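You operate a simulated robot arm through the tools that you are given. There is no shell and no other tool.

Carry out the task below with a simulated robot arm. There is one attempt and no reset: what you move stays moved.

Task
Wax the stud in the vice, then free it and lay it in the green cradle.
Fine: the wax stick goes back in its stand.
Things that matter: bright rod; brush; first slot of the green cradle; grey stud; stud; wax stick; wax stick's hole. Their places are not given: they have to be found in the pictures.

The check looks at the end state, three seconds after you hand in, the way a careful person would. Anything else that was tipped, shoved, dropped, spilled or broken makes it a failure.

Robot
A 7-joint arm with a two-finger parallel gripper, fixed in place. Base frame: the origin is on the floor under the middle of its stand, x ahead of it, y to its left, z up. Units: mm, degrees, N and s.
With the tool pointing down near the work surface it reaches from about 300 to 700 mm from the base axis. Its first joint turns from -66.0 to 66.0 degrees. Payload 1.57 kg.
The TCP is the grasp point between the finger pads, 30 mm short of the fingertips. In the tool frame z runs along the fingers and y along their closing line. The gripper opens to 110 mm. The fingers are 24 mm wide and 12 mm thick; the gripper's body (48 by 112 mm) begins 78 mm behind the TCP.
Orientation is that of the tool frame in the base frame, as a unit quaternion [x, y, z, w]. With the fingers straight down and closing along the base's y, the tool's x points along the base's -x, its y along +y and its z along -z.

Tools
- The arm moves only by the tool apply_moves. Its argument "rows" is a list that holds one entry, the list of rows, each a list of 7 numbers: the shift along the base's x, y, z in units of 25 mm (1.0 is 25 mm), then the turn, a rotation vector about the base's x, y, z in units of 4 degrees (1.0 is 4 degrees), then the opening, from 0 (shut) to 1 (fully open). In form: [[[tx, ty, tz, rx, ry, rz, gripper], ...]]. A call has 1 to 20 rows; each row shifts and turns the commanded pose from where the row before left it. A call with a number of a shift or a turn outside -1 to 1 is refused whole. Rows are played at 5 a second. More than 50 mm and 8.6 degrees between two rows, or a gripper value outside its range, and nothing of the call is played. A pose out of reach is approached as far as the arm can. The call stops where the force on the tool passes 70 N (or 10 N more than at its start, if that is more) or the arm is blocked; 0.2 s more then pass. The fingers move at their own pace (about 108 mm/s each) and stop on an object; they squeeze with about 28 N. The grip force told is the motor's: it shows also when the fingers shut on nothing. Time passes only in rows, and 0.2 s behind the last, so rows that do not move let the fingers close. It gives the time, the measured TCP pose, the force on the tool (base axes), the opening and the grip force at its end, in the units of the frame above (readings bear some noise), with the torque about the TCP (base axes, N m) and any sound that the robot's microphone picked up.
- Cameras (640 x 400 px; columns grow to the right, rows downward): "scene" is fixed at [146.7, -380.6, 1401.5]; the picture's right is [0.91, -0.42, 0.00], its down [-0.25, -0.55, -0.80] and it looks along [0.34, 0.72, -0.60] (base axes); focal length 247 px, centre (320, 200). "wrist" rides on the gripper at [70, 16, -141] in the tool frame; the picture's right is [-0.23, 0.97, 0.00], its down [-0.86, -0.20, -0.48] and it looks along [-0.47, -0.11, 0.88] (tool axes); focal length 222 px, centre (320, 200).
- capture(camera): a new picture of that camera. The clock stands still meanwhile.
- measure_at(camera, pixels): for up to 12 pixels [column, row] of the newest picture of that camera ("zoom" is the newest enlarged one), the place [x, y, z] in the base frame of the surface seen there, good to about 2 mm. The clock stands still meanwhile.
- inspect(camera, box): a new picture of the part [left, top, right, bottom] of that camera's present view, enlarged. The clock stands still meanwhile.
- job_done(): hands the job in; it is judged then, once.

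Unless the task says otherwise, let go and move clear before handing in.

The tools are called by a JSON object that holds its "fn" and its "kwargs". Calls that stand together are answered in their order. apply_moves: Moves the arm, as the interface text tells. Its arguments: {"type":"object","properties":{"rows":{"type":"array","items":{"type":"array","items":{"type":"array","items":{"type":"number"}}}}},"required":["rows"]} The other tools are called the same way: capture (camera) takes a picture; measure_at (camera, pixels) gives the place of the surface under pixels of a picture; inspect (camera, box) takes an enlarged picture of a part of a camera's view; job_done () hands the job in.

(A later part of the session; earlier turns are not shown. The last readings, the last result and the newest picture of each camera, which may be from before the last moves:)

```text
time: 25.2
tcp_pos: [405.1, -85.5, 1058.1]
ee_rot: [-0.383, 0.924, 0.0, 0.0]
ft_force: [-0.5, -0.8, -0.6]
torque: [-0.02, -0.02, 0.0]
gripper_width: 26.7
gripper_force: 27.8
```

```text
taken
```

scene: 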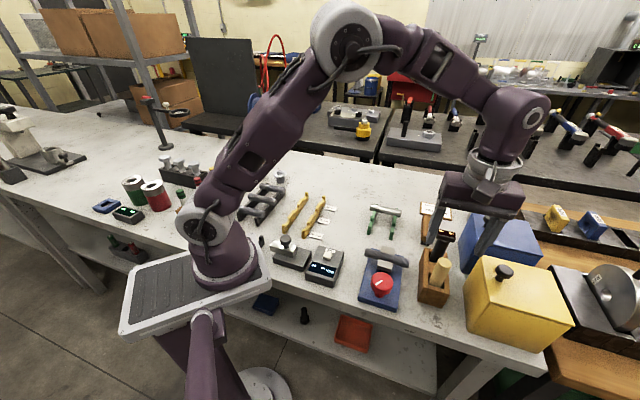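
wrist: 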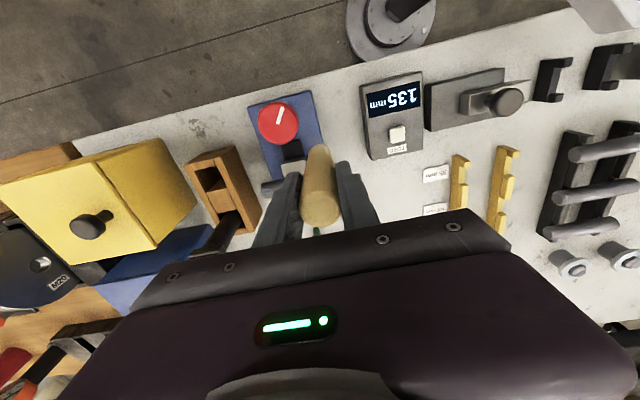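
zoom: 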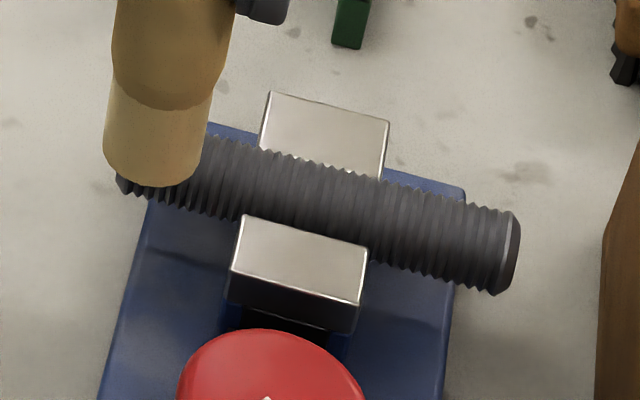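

No obvious coat is visible from here, and the stick hides the left end. I'll move the stick aside towards the stand and compare with the original view.

{"fn": "apply_moves", "kwargs": {"rows": [[[0.5, -0.9, 0.2, 0, 0, 0, 0.1], [0.7, -0.9, 0.2, 0, 0, 0, 0.1], [0.7, -0.9, 0, 0, 0, 0, 0.1], [0.7, -0.6, 0, 0, 0, 0, 0.1], [0.7, -0.4, 0, 0, 0, 0, 0.1], [0.8, -0.4, 0, 0, 0, 0, 0.1], [0, 0, 0, 0, 0, 0, 0.1]]]}}

{"fn": "inspect", "kwargs": {"camera": "scene", "box": [345, 230, 415, 310]}}

{"fn": "inspect", "kwargs": {"camera": "scene", "box": [355, 235, 420, 280]}}

{"fn": "capture", "kwargs": {"camera": "wrist"}}

```text
time: 26.8
tcp_pos: [507.6, -189.7, 1066.4]
ee_rot: [-0.383, 0.924, -0.001, 0.0]
ft_force: [1.0, 0.2, 0.3]
torque: [-0.03, -0.03, -0.02]
gripper_width: 26.7
gripper_force: 28.1
```

```text
5.00 times, centred on (380, 270) of scene
```

zoom: 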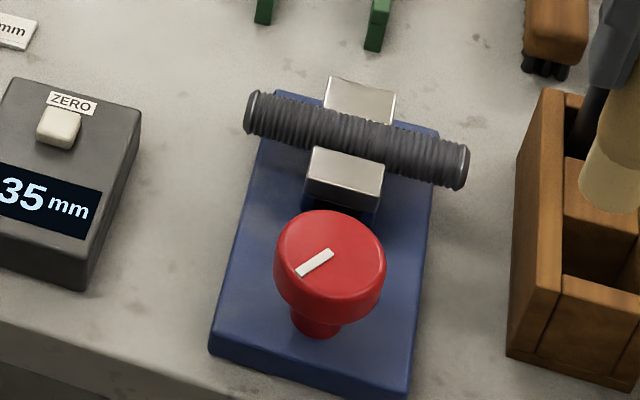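

```text
8.89 times, centred on (388, 258) of scene
```

zoom: 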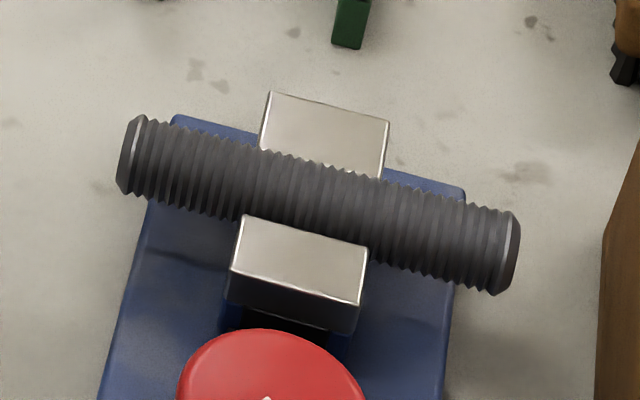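

```text
taken
```

wrist: 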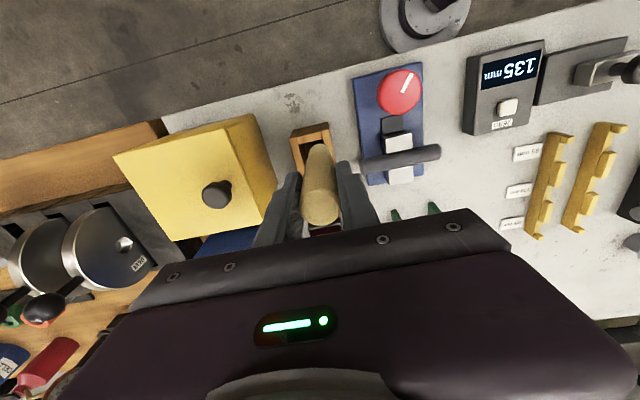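

The stick seems the same length in hand and the stud is undisturbed, but wax is hard to judge from the scene view. I'll enlarge the wrist view of the stud and compare with the untreated grey studs on the dark rack.

{"fn": "inspect", "kwargs": {"camera": "wrist", "box": [350, 125, 450, 195]}}

{"fn": "inspect", "kwargs": {"camera": "scene", "box": [235, 175, 300, 220]}}

{"fn": "inspect", "kwargs": {"camera": "scene", "box": [425, 220, 475, 290]}}

```text
5.71 times, centred on (400, 160) of wrist
```

zoom: 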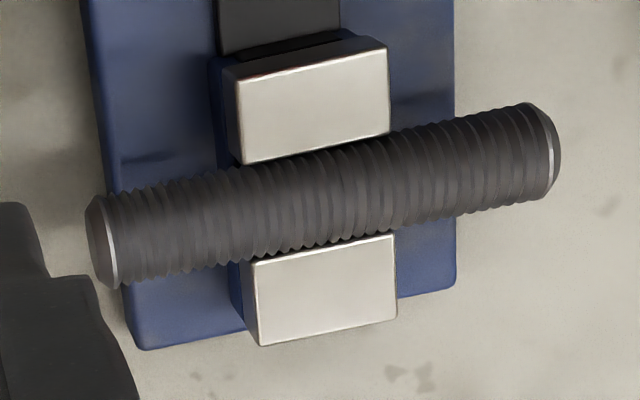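

```text
8.89 times, centred on (268, 198) of scene
```

zoom: 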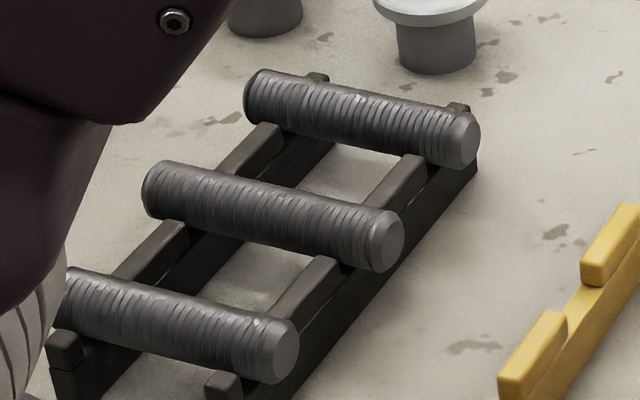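

```text
5.71 times, centred on (450, 255) of scene
```

zoom: 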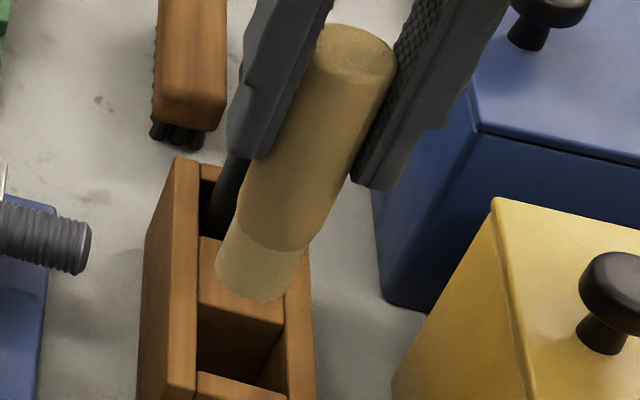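

The stud surface now looks browner and smoother than the bare rack studs, but I want a full, even coat. I'll measure the tip end now to set the height for a second pass.

{"fn": "measure_at", "kwargs": {"camera": "zoom", "pixels": [[255, 298], [240, 290], [270, 297], [225, 265], [250, 280], [350, 50], [340, 40], [250, 240]]}}

```text
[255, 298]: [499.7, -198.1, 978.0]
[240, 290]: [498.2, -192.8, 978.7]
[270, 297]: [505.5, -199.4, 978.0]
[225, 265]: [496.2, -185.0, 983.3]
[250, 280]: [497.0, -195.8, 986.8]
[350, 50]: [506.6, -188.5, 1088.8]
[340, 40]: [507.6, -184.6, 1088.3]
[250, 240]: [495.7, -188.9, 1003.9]
```

The tip end is about 90 mm below the TCP now. I'll return above the outer end and approach gently for a second full pass.

{"fn": "apply_moves", "kwargs": {"rows": [[[-0.09, 0.791, 0, 0, 0, 0, 0.1], [-0.09, 0.791, 0, 0, 0, 0, 0.1], [-0.09, 0.791, 0, 0, 0, 0, 0.1], [-0.09, 0.791, 0, 0, 0, 0, 0.1], [0, 0, -0.8, 0, 0, 0, 0.1], [0, 0, -0.7, 0, 0, 0, 0.1], [0, 0, -0.5, 0, 0, 0, 0.1], [0, 0, -0.12, 0, 0, 0, 0.1], [0, 0, -0.04, 0, 0, 0, 0.1], [0, 0, -0.04, 0, 0, 0, 0.1], [0, 0, 0, 0, 0, 0, 0.1]]]}}

```text
time: 29.2
tcp_pos: [499.6, -109.9, 1012.6]
ee_rot: [-0.383, 0.924, -0.001, 0.001]
ft_force: [4.7, -3.8, 13.1]
torque: [-0.32, -0.39, -0.03]
gripper_width: 27.0
gripper_force: 27.8
```

Contact at the outer end gives 13 N at z 1012.6, higher than at the inner end earlier. I'll look at the picture now to see how the stud sits under the tip.

{"fn": "inspect", "kwargs": {"camera": "scene", "box": [355, 235, 420, 280]}}

{"fn": "inspect", "kwargs": {"camera": "wrist", "box": [270, 60, 440, 200]}}

```text
8.89 times, centred on (388, 258) of scene
```

zoom: 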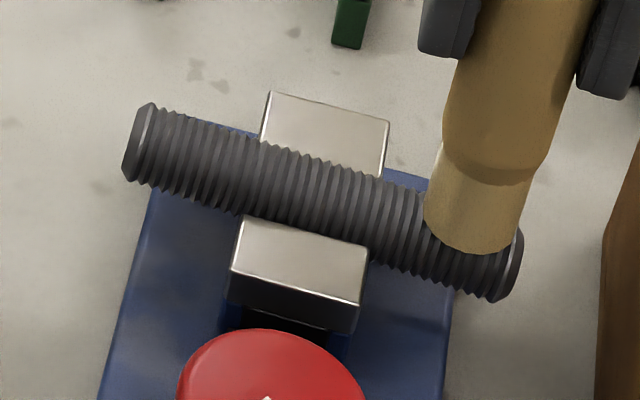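

```text
2.86 times, centred on (355, 130) of wrist
```

zoom: 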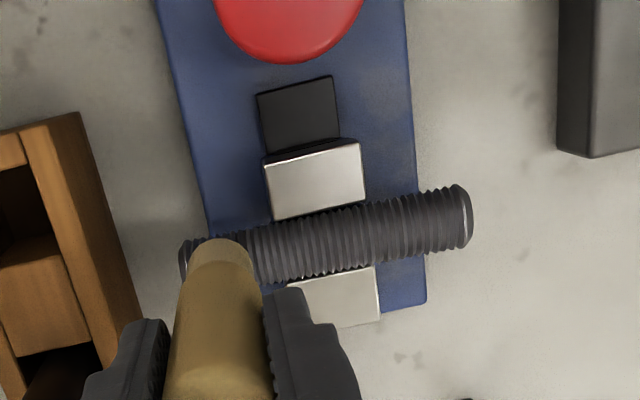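

The stud rocks about 4 mm under 13 N. I'll measure the tip edge against the stud surface here.

{"fn": "inspect", "kwargs": {"camera": "scene", "box": [355, 235, 420, 280]}}

{"fn": "measure_at", "kwargs": {"camera": "zoom", "pixels": [[475, 248], [445, 235], [505, 245], [475, 230], [415, 215], [440, 255], [500, 280], [150, 115], [200, 130], [300, 165], [360, 185], [485, 160]]}}

```text
8.89 times, centred on (388, 258) of scene
```

zoom: 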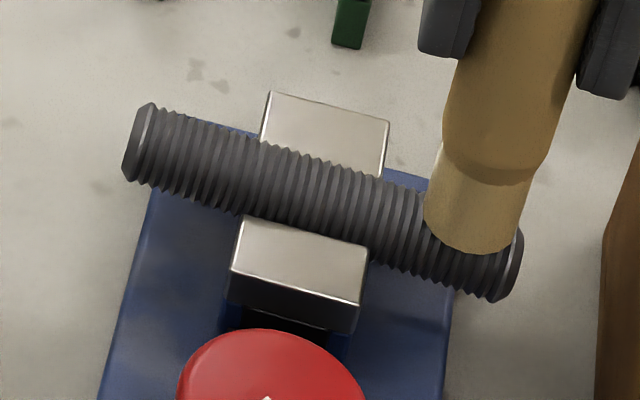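

```text
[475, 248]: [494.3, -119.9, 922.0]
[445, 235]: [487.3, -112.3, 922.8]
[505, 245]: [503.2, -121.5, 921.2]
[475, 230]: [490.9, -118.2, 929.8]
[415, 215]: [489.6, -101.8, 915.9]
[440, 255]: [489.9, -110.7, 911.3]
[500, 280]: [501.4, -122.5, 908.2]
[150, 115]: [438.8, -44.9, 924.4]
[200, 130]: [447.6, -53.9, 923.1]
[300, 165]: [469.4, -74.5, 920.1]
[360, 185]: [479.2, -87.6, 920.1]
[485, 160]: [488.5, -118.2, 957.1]
```

The tip reaches z 921 here with the stud tilted slightly beneath it, so the stud itself is what gives way. I'll stroke inward again with a small descent and read the force on the way.

{"fn": "apply_moves", "kwargs": {"rows": [[[-0.14, 0.14, 0, 0, 0, 0, 0.1], [-0.14, 0.14, -0.01, 0, 0, 0, 0.1], [-0.14, 0.14, -0.01, 0, 0, 0, 0.1], [-0.14, 0.14, -0.01, 0, 0, 0, 0.1]]]}}

```text
time: 30.2
tcp_pos: [484.8, -96.5, 1012.9]
ee_rot: [-0.383, 0.924, -0.001, 0.0]
ft_force: [5.7, -5.0, 18.9]
torque: [-0.46, -0.45, -0.03]
gripper_width: 26.6
gripper_force: 27.7
```

Contact is firm here at 19 N. I'll ease up slightly and carry on through the middle.

{"fn": "apply_moves", "kwargs": {"rows": [[[-0.14, 0.14, 0.02, 0, 0, 0, 0.1], [-0.14, 0.14, 0.01, 0, 0, 0, 0.1], [-0.14, 0.14, 0, 0, 0, 0, 0.1], [-0.14, 0.14, 0, 0, 0, 0, 0.1]]]}}

```text
time: 31.2
tcp_pos: [470.8, -80.4, 1012.5]
ee_rot: [-0.383, 0.924, 0.001, 0.0]
ft_force: [-0.4, -0.2, -1.1]
torque: [-0.03, 0.0, -0.04]
gripper_width: 26.6
gripper_force: 27.8
```

At the middle there is again no contact at z 1012.5. I'll look at both views to understand the gap before continuing.

{"fn": "inspect", "kwargs": {"camera": "scene", "box": [355, 235, 420, 280]}}

{"fn": "measure_at", "kwargs": {"camera": "zoom", "pixels": [[325, 200], [300, 190], [350, 200], [325, 180], [240, 165], [200, 150], [150, 135], [400, 205], [450, 220], [500, 235], [325, 120], [390, 190]]}}

{"fn": "inspect", "kwargs": {"camera": "wrist", "box": [250, 90, 390, 230]}}

```text
8.89 times, centred on (388, 258) of scene
```

zoom: 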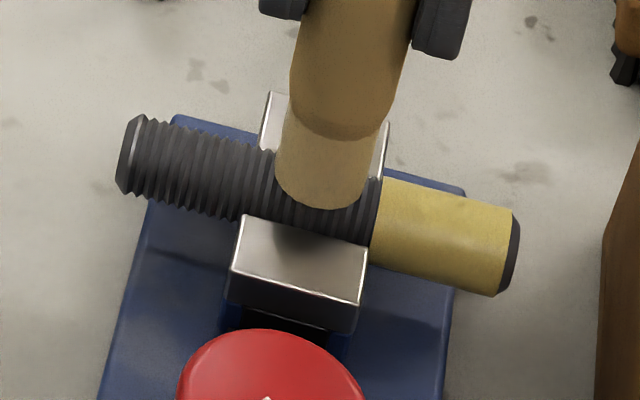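

```text
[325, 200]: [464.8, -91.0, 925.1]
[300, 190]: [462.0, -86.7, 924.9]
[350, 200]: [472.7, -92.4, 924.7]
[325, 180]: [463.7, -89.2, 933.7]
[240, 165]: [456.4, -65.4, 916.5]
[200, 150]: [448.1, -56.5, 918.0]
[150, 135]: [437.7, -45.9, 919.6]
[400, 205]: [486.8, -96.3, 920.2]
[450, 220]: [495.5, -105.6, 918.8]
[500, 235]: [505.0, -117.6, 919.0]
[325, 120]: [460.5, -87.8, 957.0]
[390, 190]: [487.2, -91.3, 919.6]
```

```text
2.86 times, centred on (320, 160) of wrist
```

zoom: 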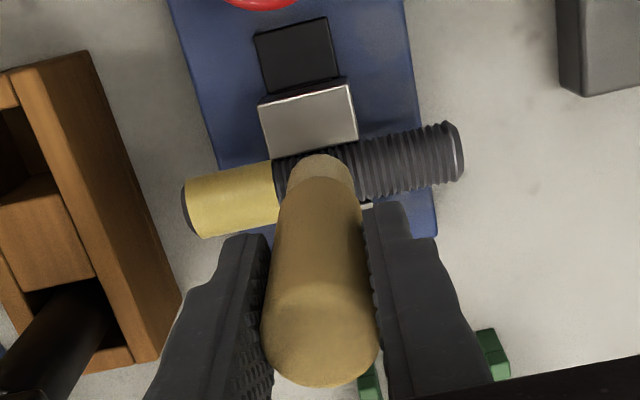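

The right-hand exposed part of the stud is now coated yellow, so wax shows clearly when rubbed hard enough; the middle and left parts are still bare. I'll press down at the middle and keep rubbing leftward.

{"fn": "apply_moves", "kwargs": {"rows": [[[0, 0, -0.04, 0, 0, 0, 0.1], [0, 0, -0.04, 0, 0, 0, 0.1], [-0.1, 0.1, 0, 0, 0, 0, 0.1]]]}}

```text
time: 32.0
tcp_pos: [469.8, -81.0, 1012.1]
ee_rot: [-0.382, 0.924, -0.001, 0.002]
ft_force: [5.2, -4.6, 19.9]
torque: [-0.55, -0.64, 0.01]
gripper_width: 26.7
gripper_force: 27.5
```

Firm contact of 20 N at the middle. I'll rub across the middle and on into the left part.

{"fn": "apply_moves", "kwargs": {"rows": [[[-0.14, 0.14, 0, 0, 0, 0, 0.1], [-0.14, 0.14, 0, 0, 0, 0, 0.1], [-0.14, 0.14, 0, 0, 0, 0, 0.1]]]}}

{"fn": "inspect", "kwargs": {"camera": "scene", "box": [355, 235, 420, 280]}}

```text
time: 32.8
tcp_pos: [459.1, -69.2, 1010.0]
ee_rot: [-0.383, 0.924, 0.0, 0.0]
ft_force: [3.5, -2.8, 9.7]
torque: [-0.33, -0.32, 0.01]
gripper_width: 27.1
gripper_force: 28.4
```

```text
8.89 times, centred on (388, 258) of scene
```

zoom: 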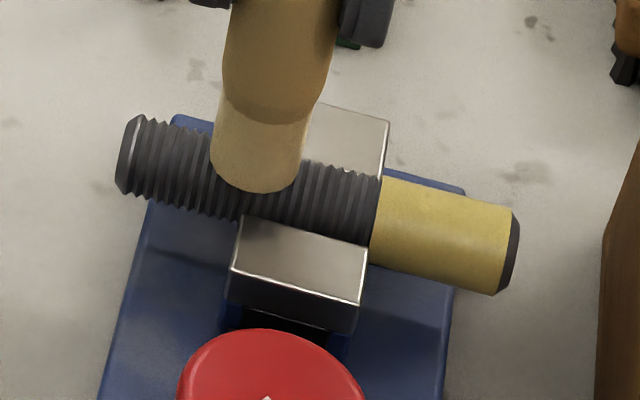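

The middle shows no coat yet. At the left part I have about 10 N, so I'll press a bit more and rub to the left end and back.

{"fn": "apply_moves", "kwargs": {"rows": [[[-0.14, 0.14, -0.03, 0, 0, 0, 0.1], [-0.14, 0.14, -0.03, 0, 0, 0, 0.1], [-0.14, 0.14, -0.03, 0, 0, 0, 0.1], [-0.14, 0.14, -0.03, 0, 0, 0, 0.1]]]}}

{"fn": "inspect", "kwargs": {"camera": "scene", "box": [355, 235, 420, 280]}}

```text
time: 33.8
tcp_pos: [442.7, -54.4, 1006.7]
ee_rot: [-0.383, 0.924, 0.001, -0.002]
ft_force: [-0.7, 0.8, 2.5]
torque: [-0.13, -0.11, 0.03]
gripper_width: 26.7
gripper_force: 27.2
```

```text
8.89 times, centred on (388, 258) of scene
```

zoom: 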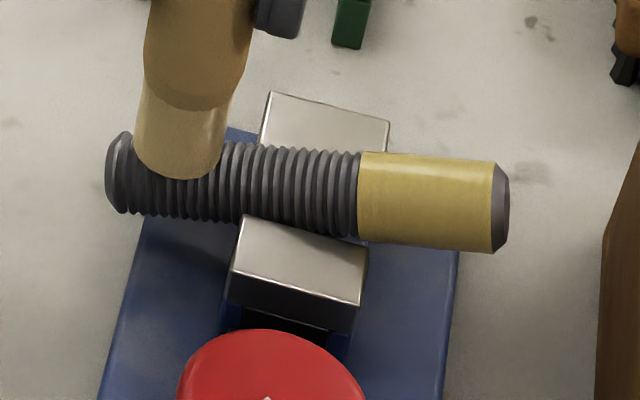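

The stud rocks readily under the left end (2.5 N now), and its right end rose. I'll stroke back towards the middle while rising gently to hold a moderate pressure.

{"fn": "apply_moves", "kwargs": {"rows": [[[0.14, -0.14, 0.02, 0, 0, 0, 0.1], [0.14, -0.14, 0.02, 0, 0, 0, 0.1], [0.14, -0.14, 0.025, 0, 0, 0, 0.1]]]}}

{"fn": "inspect", "kwargs": {"camera": "scene", "box": [355, 235, 420, 280]}}

```text
time: 34.6
tcp_pos: [454.3, -64.6, 1008.5]
ee_rot: [-0.382, 0.924, 0.0, 0.0]
ft_force: [0.0, -0.3, -1.5]
torque: [-0.02, -0.03, -0.04]
gripper_width: 26.7
gripper_force: 28.2
```

```text
8.89 times, centred on (388, 258) of scene
```

zoom: 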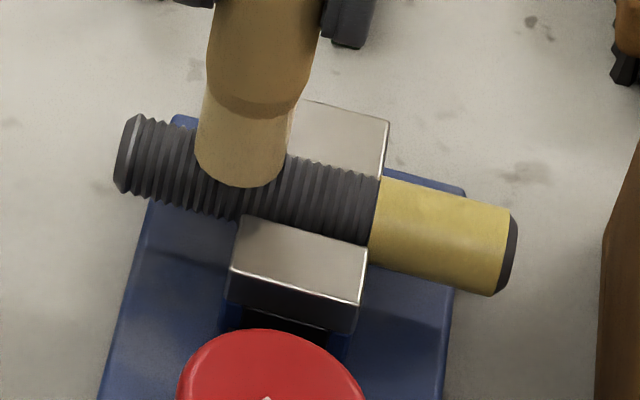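

Contact is lost at z 1009 on the way back. I'll measure the stick top and tip again to see whether it's sliding in the fingers.

{"fn": "measure_at", "kwargs": {"camera": "zoom", "pixels": [[240, 184], [220, 178], [262, 182], [240, 165], [150, 130], [180, 140], [330, 190], [360, 195]]}}

{"fn": "inspect", "kwargs": {"camera": "scene", "box": [350, 205, 420, 275]}}

{"fn": "capture", "kwargs": {"camera": "wrist"}}

```text
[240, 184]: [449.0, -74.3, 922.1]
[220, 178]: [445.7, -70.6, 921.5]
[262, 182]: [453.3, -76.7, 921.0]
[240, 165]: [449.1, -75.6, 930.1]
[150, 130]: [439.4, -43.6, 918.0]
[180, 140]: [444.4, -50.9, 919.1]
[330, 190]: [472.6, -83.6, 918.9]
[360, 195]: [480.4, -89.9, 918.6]
```

```text
5.71 times, centred on (385, 240) of scene
```

zoom: 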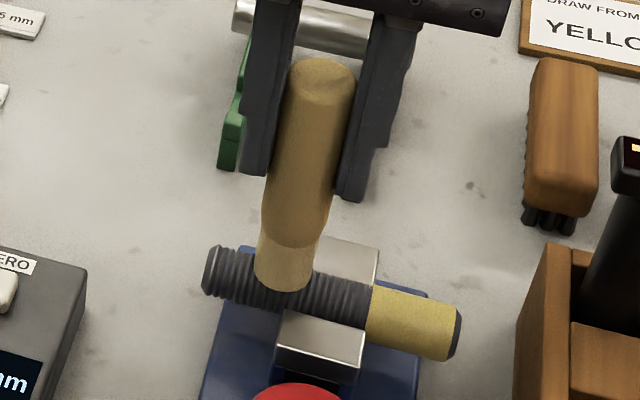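

```text
taken
```

wrist: 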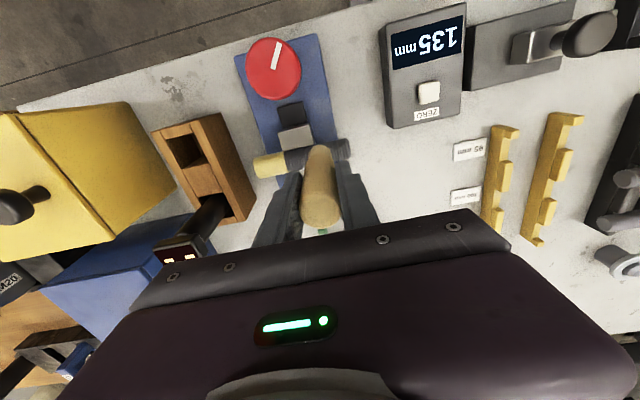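

{"fn": "measure_at", "kwargs": {"camera": "zoom", "pixels": [[322, 70], [322, 80], [310, 75], [335, 75], [285, 287], [270, 280], [300, 285], [285, 240], [290, 235], [270, 235]]}}

```text
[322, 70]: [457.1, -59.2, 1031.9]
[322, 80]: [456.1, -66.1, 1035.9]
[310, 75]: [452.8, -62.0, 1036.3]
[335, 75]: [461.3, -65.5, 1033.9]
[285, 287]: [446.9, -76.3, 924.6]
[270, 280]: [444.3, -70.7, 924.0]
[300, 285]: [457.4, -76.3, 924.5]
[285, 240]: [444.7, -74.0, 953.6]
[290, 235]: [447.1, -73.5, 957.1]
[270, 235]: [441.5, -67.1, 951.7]
```

The stick top is now about 25 mm above the TCP versus 21 earlier, so it creeps up in the grip under load, which explains the falling contact height. I'll follow it down and keep rubbing the left part.

{"fn": "apply_moves", "kwargs": {"rows": [[[0, 0, -0.04, 0, 0, 0, 0.1], [0, 0, -0.04, 0, 0, 0, 0.1], [0, 0, -0.03, 0, 0, 0, 0.1]]]}}

```text
time: 35.4
tcp_pos: [454.8, -66.9, 1005.3]
ee_rot: [-0.383, 0.924, -0.001, 0.002]
ft_force: [-2.4, 1.8, 22.9]
torque: [0.4, 0.36, 0.04]
gripper_width: 26.6
gripper_force: 27.8
```

Firm contact of 23 N on the left part. I'll stroke outward to the left end.

{"fn": "apply_moves", "kwargs": {"rows": [[[-0.14, 0.14, -0.01, 0, 0, 0, 0.1], [-0.14, 0.14, -0.02, 0, 0, 0, 0.1], [-0.14, 0.14, -0.02, 0, 0, 0, 0.1]]]}}

{"fn": "inspect", "kwargs": {"camera": "scene", "box": [355, 235, 420, 280]}}

```text
time: 36.2
tcp_pos: [442.8, -55.0, 1004.6]
ee_rot: [-0.382, 0.924, 0.002, -0.002]
ft_force: [-0.2, -0.2, 2.1]
torque: [-0.09, -0.1, -0.01]
gripper_width: 26.8
gripper_force: 28.0
```

```text
8.89 times, centred on (388, 258) of scene
```

zoom: 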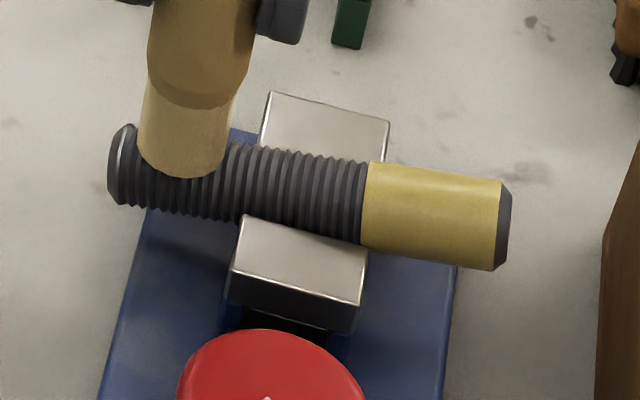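

Outward strokes tip the stud and lose pressure. On the right part the inward stroke worked, so I'll press at the left end and stroke inward.

{"fn": "apply_moves", "kwargs": {"rows": [[[-0.1, 0.1, 0, 0, 0, 0, 0.1], [0, 0, -0.06, 0, 0, 0, 0.1], [0, 0, -0.06, 0, 0, 0, 0.1], [0, 0, 0, 0, 0, 0, 0.1]]]}}

```text
time: 37.2
tcp_pos: [440.4, -51.4, 1003.4]
ee_rot: [-0.383, 0.924, 0.0, 0.0]
ft_force: [-10.2, 10.2, 24.5]
torque: [0.85, 0.68, 0.04]
gripper_width: 26.9
gripper_force: 28.1
```

25 N at the left end. Now I'll stroke inward, rising slightly as the stud levels out.

{"fn": "apply_moves", "kwargs": {"rows": [[[0.14, -0.14, 0.02, 0, 0, 0, 0.1], [0.14, -0.14, 0.02, 0, 0, 0, 0.1]]]}}

{"fn": "inspect", "kwargs": {"camera": "scene", "box": [355, 235, 420, 280]}}

```text
time: 37.8
tcp_pos: [451.0, -60.7, 1002.9]
ee_rot: [-0.383, 0.924, -0.001, 0.001]
ft_force: [-1.7, 2.9, 15.6]
torque: [0.35, 0.26, 0.03]
gripper_width: 26.7
gripper_force: 28.2
```

```text
8.89 times, centred on (388, 258) of scene
```

zoom: 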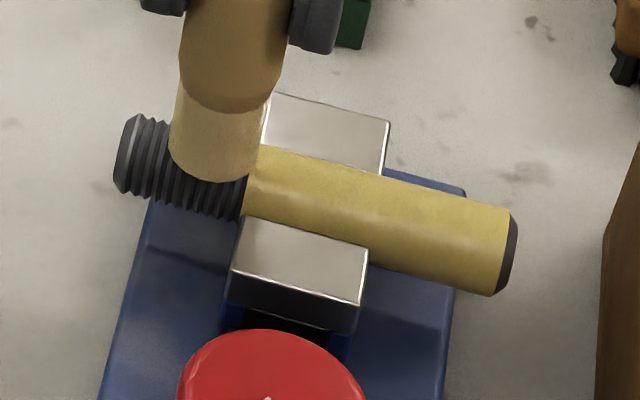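

The middle is now coated too; only the left third remains. I'll keep rubbing back and forth on that part with moderate pressure.

{"fn": "apply_moves", "kwargs": {"rows": [[[0.1, -0.1, 0, 0, 0, 0, 0.1], [-0.14, 0.14, -0.02, 0, 0, 0, 0.1], [-0.14, 0.14, -0.03, 0, 0, 0, 0.1], [-0.14, 0.14, -0.03, 0, 0, 0, 0.1], [0, 0, -0.04, 0, 0, 0, 0.1]]]}}

{"fn": "inspect", "kwargs": {"camera": "scene", "box": [355, 235, 420, 280]}}

```text
time: 39.0
tcp_pos: [440.9, -51.4, 1000.7]
ee_rot: [-0.383, 0.924, 0.001, 0.0]
ft_force: [-2.6, 4.1, 9.3]
torque: [0.28, 0.29, 0.0]
gripper_width: 26.6
gripper_force: 27.9
```

```text
8.89 times, centred on (388, 258) of scene
```

zoom: 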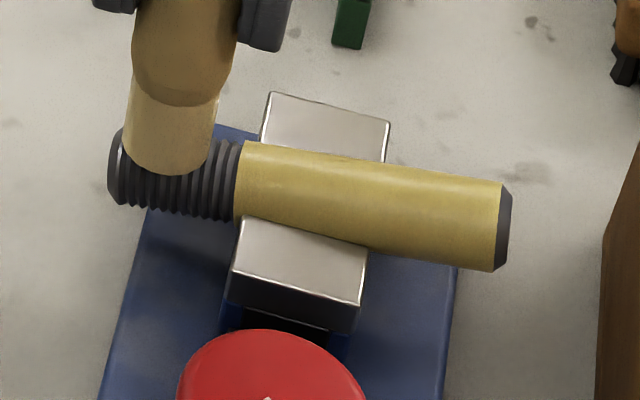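

Contact is 9 N at the left end. I'll press a little more and stroke inward over the left third again.

{"fn": "apply_moves", "kwargs": {"rows": [[[0, 0, -0.06, 0, 0, 0, 0.1], [0.12, -0.12, 0, 0, 0, 0, 0.1], [0.12, -0.12, 0.01, 0, 0, 0, 0.1], [0.12, -0.12, 0.01, 0, 0, 0, 0.1]]]}}

{"fn": "inspect", "kwargs": {"camera": "scene", "box": [355, 235, 420, 280]}}

```text
time: 40.0
tcp_pos: [448.4, -60.7, 997.7]
ee_rot: [-0.383, 0.924, -0.001, 0.0]
ft_force: [-2.8, 5.3, 14.8]
torque: [0.45, 0.19, 0.08]
gripper_width: 26.3
gripper_force: 27.7
```

```text
8.89 times, centred on (388, 258) of scene
```

zoom: 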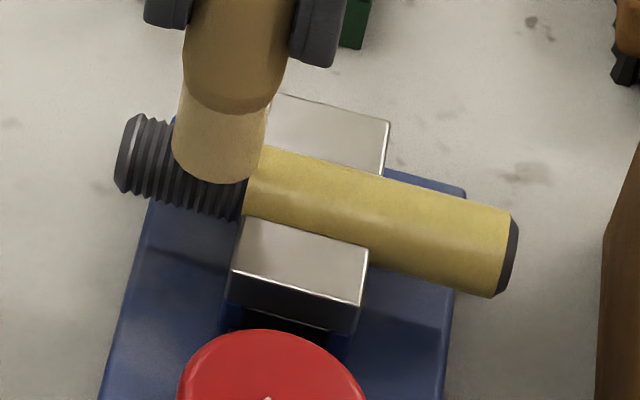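

Still 15 N at the left third with no coat yet. I'll continue rubbing inward and back out.

{"fn": "apply_moves", "kwargs": {"rows": [[[0.12, -0.12, 0, 0, 0, 0, 0.1], [-0.12, 0.12, -0.03, 0, 0, 0, 0.1], [-0.12, 0.12, -0.03, 0, 0, 0, 0.1], [-0.12, 0.12, -0.03, 0, 0, 0, 0.1], [0.12, -0.12, -0.03, 0, 0, 0, 0.1], [0.12, -0.12, 0, 0, 0, 0, 0.1]]]}}

{"fn": "inspect", "kwargs": {"camera": "scene", "box": [355, 235, 420, 280]}}

```text
time: 41.4
tcp_pos: [450.4, -60.4, 997.5]
ee_rot: [-0.384, 0.923, -0.001, 0.001]
ft_force: [-6.2, 7.8, 29.8]
torque: [0.31, 0.26, 0.1]
gripper_width: 26.6
gripper_force: 28.3
```

```text
8.89 times, centred on (388, 258) of scene
```

zoom: 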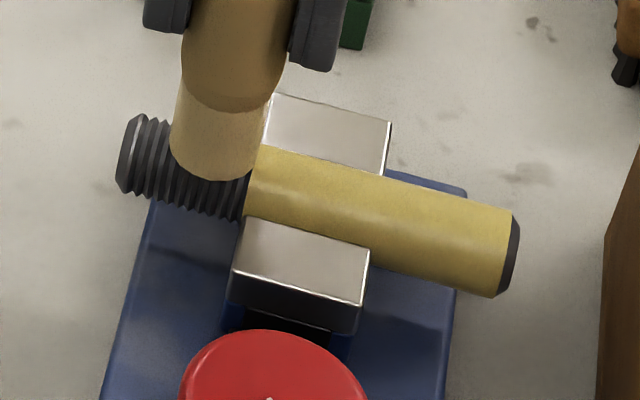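

Force has reached 30 N, more than I want, so I'll ease off 1 mm and continue with lighter strokes.

{"fn": "apply_moves", "kwargs": {"rows": [[[0, 0, 0.04, 0, 0, 0, 0.1], [-0.1, 0.1, 0, 0, 0, 0, 0.1], [-0.1, 0.1, 0, 0, 0, 0, 0.1], [-0.1, 0.1, 0, 0, 0, 0, 0.1]]]}}

{"fn": "inspect", "kwargs": {"camera": "scene", "box": [355, 235, 420, 280]}}

```text
time: 42.4
tcp_pos: [443.2, -53.5, 995.7]
ee_rot: [-0.383, 0.924, 0.0, 0.0]
ft_force: [0.0, 0.8, -0.5]
torque: [0.0, -0.02, -0.03]
gripper_width: 26.3
gripper_force: 28.3
```

```text
8.89 times, centred on (388, 258) of scene
```

zoom: 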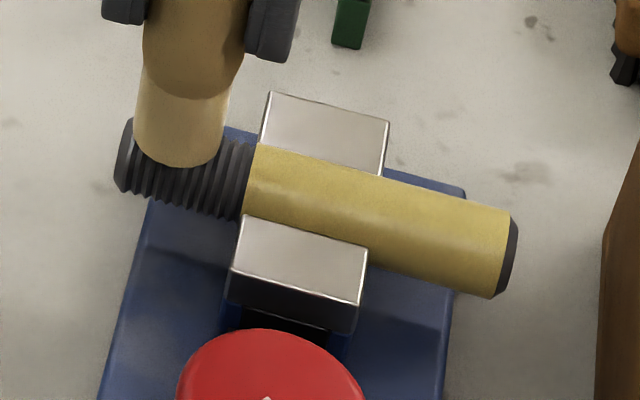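

The vice is back in its exact place, and contact is lost again as the stick crept up. I'll lower gently at the left end for another inward stroke.

{"fn": "apply_moves", "kwargs": {"rows": [[[-0.08, 0.08, -0.04, 0, 0, 0, 0.1], [0, 0, -0.04, 0, 0, 0, 0.1], [0, 0, -0.02, 0, 0, 0, 0.1]]]}}

```text
time: 43.2
tcp_pos: [439.2, -50.5, 993.9]
ee_rot: [-0.382, 0.924, 0.0, 0.0]
ft_force: [-3.6, 2.9, 10.3]
torque: [0.19, 0.2, 0.04]
gripper_width: 26.3
gripper_force: 27.9
```

Contact is 10 N at the left end. I'll stroke inward over the left third at about this pressure.

{"fn": "apply_moves", "kwargs": {"rows": [[[0.1, -0.1, 0, 0, 0, 0, 0.1], [0.1, -0.1, 0, 0, 0, 0, 0.1], [0.1, -0.1, 0, 0, 0, 0, 0.1]]]}}

{"fn": "inspect", "kwargs": {"camera": "scene", "box": [355, 235, 420, 280]}}

```text
time: 44.0
tcp_pos: [447.3, -58.6, 994.4]
ee_rot: [-0.383, 0.924, -0.001, 0.0]
ft_force: [-7.0, 6.6, 24.3]
torque: [0.57, 0.34, 0.02]
gripper_width: 26.1
gripper_force: 28.0
```

```text
8.89 times, centred on (388, 258) of scene
```

zoom: 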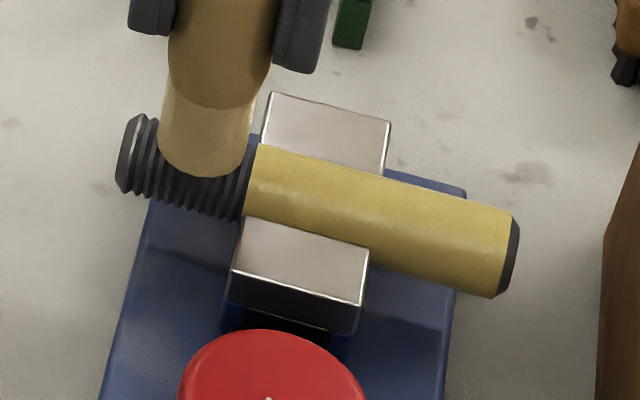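

Still bare at the left, with 24 N here. I'll continue with an outward stroke following the stud down, then back inward.

{"fn": "apply_moves", "kwargs": {"rows": [[[-0.1, 0.1, -0.02, 0, 0, 0, 0.1], [-0.1, 0.1, -0.03, 0, 0, 0, 0.1], [-0.1, 0.1, -0.04, 0, 0, 0, 0.1], [-0.1, 0.1, -0.04, 0, 0, 0, 0.1]]]}}

{"fn": "inspect", "kwargs": {"camera": "scene", "box": [355, 235, 420, 280]}}

```text
time: 45.0
tcp_pos: [437.4, -49.0, 990.8]
ee_rot: [-0.382, 0.924, 0.0, 0.0]
ft_force: [0.6, -0.1, 1.7]
torque: [-0.05, -0.02, -0.01]
gripper_width: 26.3
gripper_force: 28.6
```

```text
8.89 times, centred on (388, 258) of scene
```

zoom: 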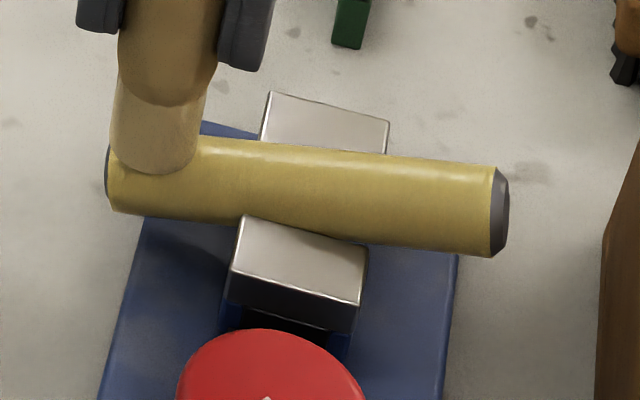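

The whole stud is now coated yellow end to end. I'll lift straight up, then carry the stick above its hole.

{"fn": "apply_moves", "kwargs": {"rows": [[[0, 0, 0.3, 0, 0, 0, 0.1], [0, 0, 0.8, 0, 0, 0, 0.1], [0, 0, 0.8, 0, 0, 0, 0.1], [0.6, -0.93, 0.2, 0, 0, 0, 0.1], [0.6, -0.93, 0, 0, 0, 0, 0.1], [0.6, -0.93, 0, 0, 0, 0, 0.1], [0.6, -0.93, 0, 0, 0, 0, 0.1], [0.6, -0.93, 0, 0, 0, 0, 0.1], [0.6, -0.938, 0, 0, 0, 0, 0.1], [0, 0, 0, 0, 0, 0, 0.1]]]}}

{"fn": "inspect", "kwargs": {"camera": "scene", "box": [405, 205, 495, 300]}}

{"fn": "capture", "kwargs": {"camera": "wrist"}}

```text
time: 47.2
tcp_pos: [527.5, -187.2, 1044.0]
ee_rot: [-0.383, 0.924, 0.0, 0.0]
ft_force: [-0.2, -0.5, 0.2]
torque: [0.01, 0.01, -0.02]
gripper_width: 26.1
gripper_force: 27.8
```

```text
4.21 times, centred on (450, 252) of scene
```

zoom: 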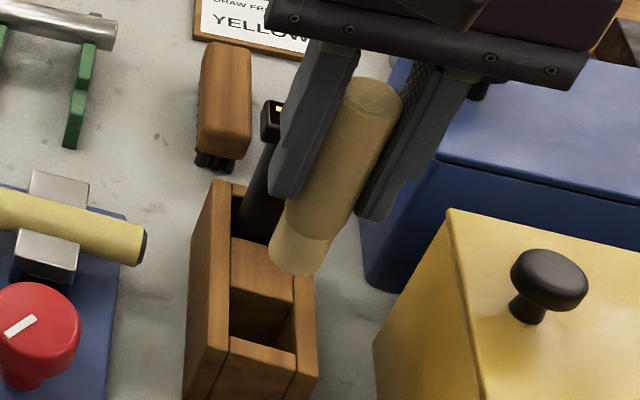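

```text
taken
```

wrist: 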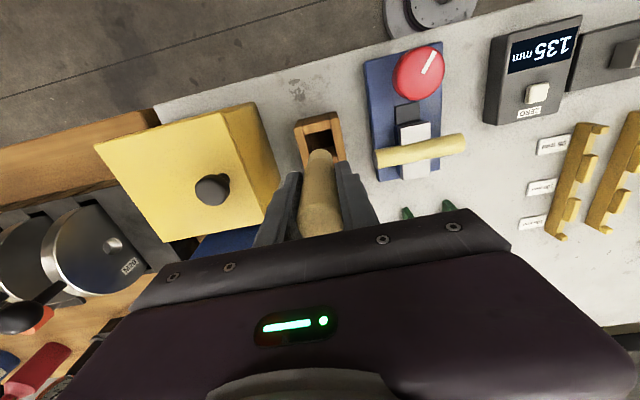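

The stick hangs above the stand and looks upright. I'll measure its tip and top to work out the insertion height and check the tilt.

{"fn": "measure_at", "kwargs": {"camera": "zoom", "pixels": [[293, 270], [278, 262], [310, 268], [295, 255], [372, 95], [380, 100], [360, 95], [325, 180], [300, 230], [335, 150], [280, 230], [325, 235]]}}

{"fn": "inspect", "kwargs": {"camera": "wrist", "box": [260, 90, 400, 250]}}

```text
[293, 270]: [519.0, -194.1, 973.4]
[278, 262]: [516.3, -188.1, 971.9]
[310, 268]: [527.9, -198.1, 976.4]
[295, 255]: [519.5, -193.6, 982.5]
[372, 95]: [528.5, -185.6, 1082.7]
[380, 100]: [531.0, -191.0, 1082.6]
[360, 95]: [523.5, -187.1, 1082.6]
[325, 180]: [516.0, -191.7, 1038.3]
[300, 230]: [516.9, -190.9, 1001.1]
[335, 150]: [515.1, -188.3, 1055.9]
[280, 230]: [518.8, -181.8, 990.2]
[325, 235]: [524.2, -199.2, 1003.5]
```

```text
2.50 times, centred on (330, 170) of wrist
```

zoom: 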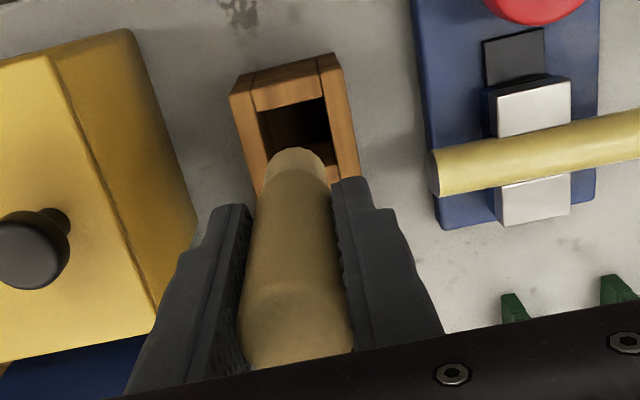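

The tip is at z 972 (72 mm below the TCP) and centred at about (528,-189), matching the hole. The stick has crept up 13 mm in the grip, so I'll stop with the fingertips just above the stand. First I'll go down to just above the rim and check.

{"fn": "apply_moves", "kwargs": {"rows": [[[0, 0, -0.7, 0, 0, 0, 0.1], [0, 0, -0.7, 0, 0, 0, 0.1], [0, 0, -0.4, 0, 0, 0, 0.1], [0, 0, 0, 0, 0, 0, 0.1]]]}}

{"fn": "inspect", "kwargs": {"camera": "scene", "box": [405, 205, 495, 300]}}

{"fn": "inspect", "kwargs": {"camera": "wrist", "box": [260, 90, 400, 250]}}

```text
time: 48.2
tcp_pos: [528.1, -188.5, 998.5]
ee_rot: [-0.383, 0.924, 0.0, 0.0]
ft_force: [0.0, 0.2, 0.3]
torque: [0.0, 0.01, -0.03]
gripper_width: 26.2
gripper_force: 27.7
```

```text
4.21 times, centred on (450, 252) of scene
```

zoom: 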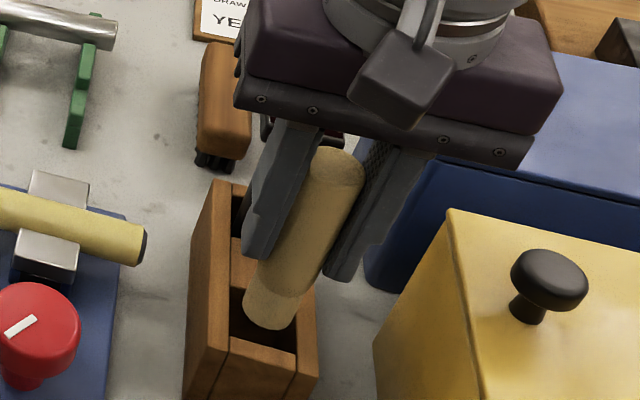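

```text
2.50 times, centred on (330, 170) of wrist
```

zoom: 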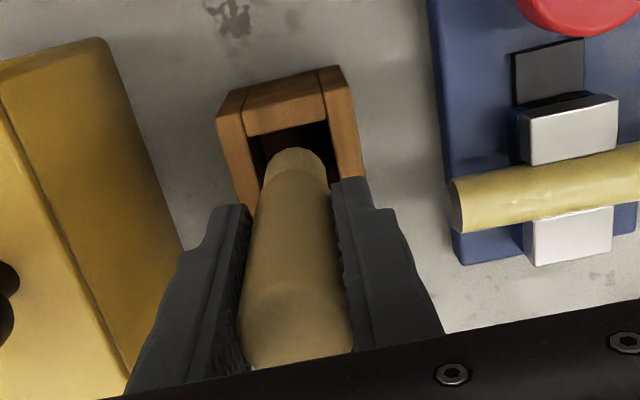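

The tip lines up with the hole in both views. I'll lower it into the hole slowly and watch for side force.

{"fn": "apply_moves", "kwargs": {"rows": [[[0, 0, -0.3, 0, 0, 0, 0.1], [0, 0, -0.3, 0, 0, 0, 0.1], [0, 0, -0.3, 0, 0, 0, 0.1], [0, 0, 0, 0, 0, 0, 0.1]]]}}

{"fn": "inspect", "kwargs": {"camera": "scene", "box": [405, 205, 495, 300]}}

```text
time: 49.2
tcp_pos: [527.7, -186.9, 975.8]
ee_rot: [-0.383, 0.924, 0.0, 0.0]
ft_force: [0.0, 0.5, 0.4]
torque: [0.01, -0.03, 0.01]
gripper_width: 26.0
gripper_force: 28.8
```

```text
4.21 times, centred on (450, 252) of scene
```

zoom: 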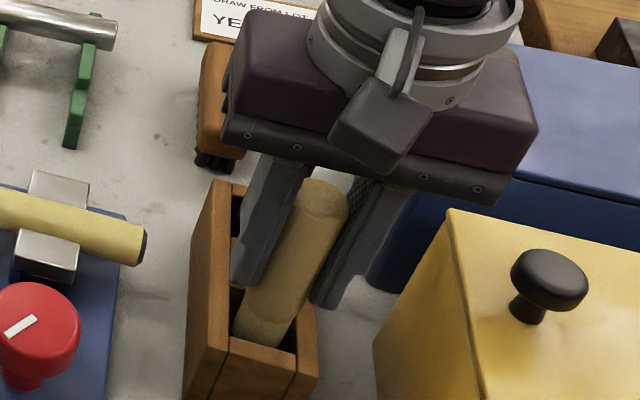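

The tip is inside the hole with no side force. I'll lower another 24.5 mm, leaving the fingertips about 3 mm above the stand's rim.

{"fn": "apply_moves", "kwargs": {"rows": [[[0, 0, -0.3, 0, 0, 0, 0.1], [0, 0, -0.3, 0, 0, 0, 0.1], [0, 0, -0.26, 0, 0, 0, 0.1], [0, 0, -0.12, 0, 0, 0, 0.1], [0, 0, 0, 0, 0, 0, 0.1]]]}}

{"fn": "inspect", "kwargs": {"camera": "scene", "box": [405, 205, 495, 300]}}

```text
time: 50.4
tcp_pos: [527.3, -188.1, 951.7]
ee_rot: [-0.382, 0.924, -0.001, -0.001]
ft_force: [0.5, 0.5, -0.9]
torque: [0.01, 0.01, 0.01]
gripper_width: 26.4
gripper_force: 27.9
```

```text
4.21 times, centred on (450, 252) of scene
```

zoom: 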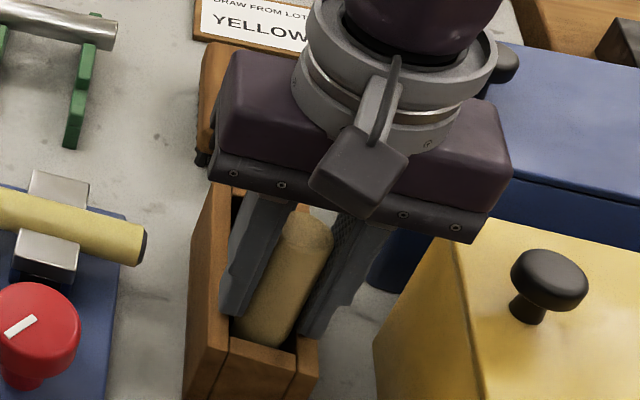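

No contact forces yet, and the stick's foot is about 7 mm above the hole's floor. I'll lower 1.5 mm more, then open the fingers just enough to let it settle.

{"fn": "apply_moves", "kwargs": {"rows": [[[0, 0, -0.06, 0, 0, 0, 0.1], [0, 0, 0, 0, 0, 0, 0.1], [0, 0, 0, 0, 0, 0, 0.26], [0, 0, 0, 0, 0, 0, 0.3], [0, 0, 0, 0, 0, 0, 0.4], [0, 0, 0, 0, 0, 0, 0.5], [0, 0, 0, 0, 0, 0, 0.5]]]}}

{"fn": "inspect", "kwargs": {"camera": "scene", "box": [405, 205, 495, 300]}}

{"fn": "capture", "kwargs": {"camera": "wrist"}}

```text
time: 52.0
tcp_pos: [528.0, -188.4, 949.9]
ee_rot: [-0.383, 0.924, 0.0, 0.001]
ft_force: [1.0, 0.4, -0.3]
torque: [0.0, 0.06, 0.01]
gripper_width: 54.9
gripper_force: 0.0
```

```text
4.21 times, centred on (450, 252) of scene
```

zoom: 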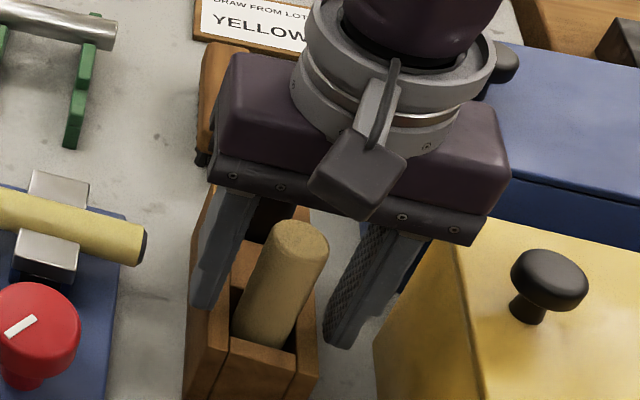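

```text
taken
```

wrist: 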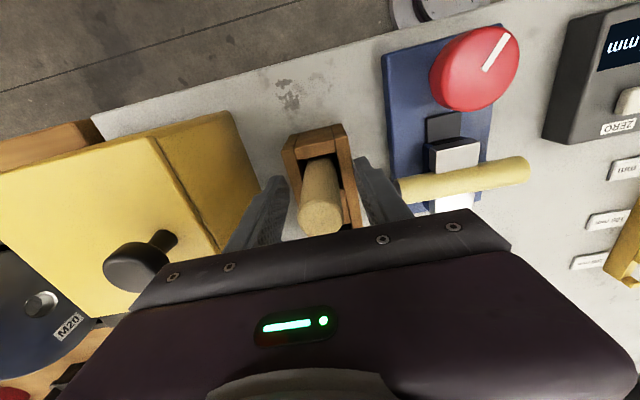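

The stick has dropped into its hole and the fingers are clear on both sides. I'll rise straight up.

{"fn": "apply_moves", "kwargs": {"rows": [[[0, 0, 0.5, 0, 0, 0, 0.5], [0, 0, 0.9, 0, 0, 0, 0.5], [0, 0, 0.9, 0, 0, 0, 0.5], [0, 0, 0.9, 0, 0, 0, 0.5], [0, 0, 0.9, 0, 0, 0, 0.5], [0, 0, 0, 0, 0, 0, 0.5]]]}}

{"fn": "capture", "kwargs": {"camera": "wrist"}}

{"fn": "inspect", "kwargs": {"camera": "scene", "box": [405, 205, 495, 300]}}

{"fn": "inspect", "kwargs": {"camera": "wrist", "box": [290, 30, 490, 200]}}

```text
time: 53.4
tcp_pos: [527.5, -187.6, 1052.9]
ee_rot: [-0.383, 0.924, 0.0, 0.0]
ft_force: [0.6, 0.1, 0.8]
torque: [-0.03, 0.03, 0.02]
gripper_width: 55.0
gripper_force: 0.1
```

```text
taken
```

wrist: 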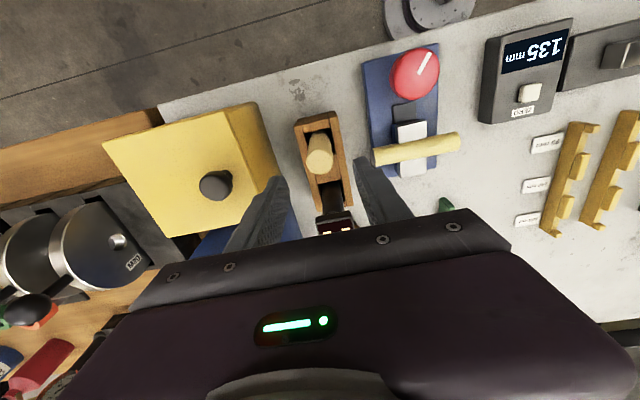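

```text
4.21 times, centred on (450, 252) of scene
```

zoom: 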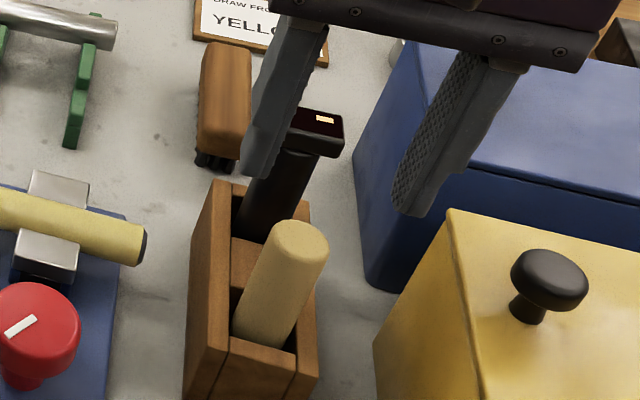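

```text
2.35 times, centred on (390, 115) of wrist
```

zoom: 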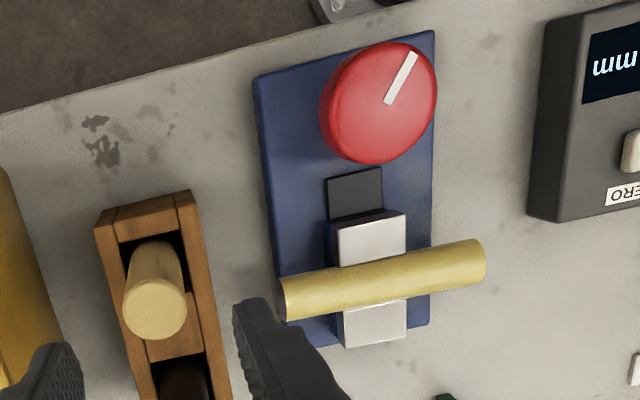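

The wax stick is back upright in its hole. Next is the knob, so I'll measure its rim, height and the neighbouring gauge for finger clearance.

{"fn": "measure_at", "kwargs": {"camera": "zoom", "pixels": [[378, 102], [322, 108], [435, 90], [392, 46], [370, 160], [360, 85], [412, 58], [388, 100], [545, 30], [528, 210], [155, 290], [155, 320]]}}

{"fn": "inspect", "kwargs": {"camera": "scene", "box": [350, 255, 420, 310]}}

{"fn": "measure_at", "kwargs": {"camera": "zoom", "pixels": [[240, 80], [330, 195], [300, 210], [320, 240], [295, 225], [345, 215], [220, 150], [280, 180], [390, 160], [325, 120], [200, 250], [400, 300]]}}

```text
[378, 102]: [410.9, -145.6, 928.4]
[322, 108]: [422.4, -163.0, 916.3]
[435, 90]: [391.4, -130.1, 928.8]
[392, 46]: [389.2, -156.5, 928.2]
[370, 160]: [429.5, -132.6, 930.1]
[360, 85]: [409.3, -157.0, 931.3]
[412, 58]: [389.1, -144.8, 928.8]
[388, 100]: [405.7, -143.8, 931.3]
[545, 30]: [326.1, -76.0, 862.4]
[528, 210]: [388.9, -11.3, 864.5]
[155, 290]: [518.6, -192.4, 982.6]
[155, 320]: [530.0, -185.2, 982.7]
```

```text
7.27 times, centred on (385, 282) of scene
```

zoom: 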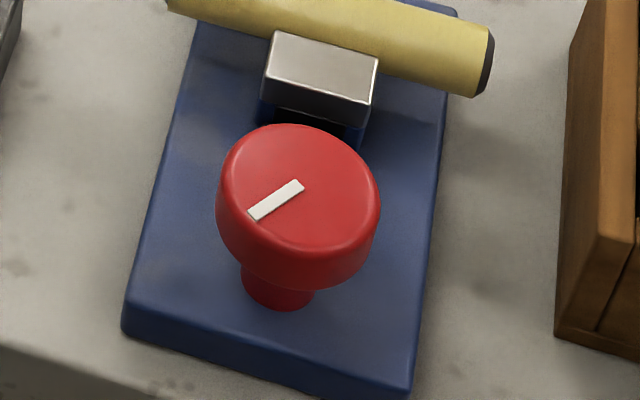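

```text
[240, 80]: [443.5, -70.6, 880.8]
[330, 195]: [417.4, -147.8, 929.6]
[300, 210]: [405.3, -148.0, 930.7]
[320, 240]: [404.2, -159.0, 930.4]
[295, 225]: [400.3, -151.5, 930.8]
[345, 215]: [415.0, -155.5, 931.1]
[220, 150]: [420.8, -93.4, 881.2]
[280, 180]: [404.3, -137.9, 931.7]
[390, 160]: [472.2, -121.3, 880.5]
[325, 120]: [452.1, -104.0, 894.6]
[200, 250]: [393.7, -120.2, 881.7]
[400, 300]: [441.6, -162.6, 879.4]
```

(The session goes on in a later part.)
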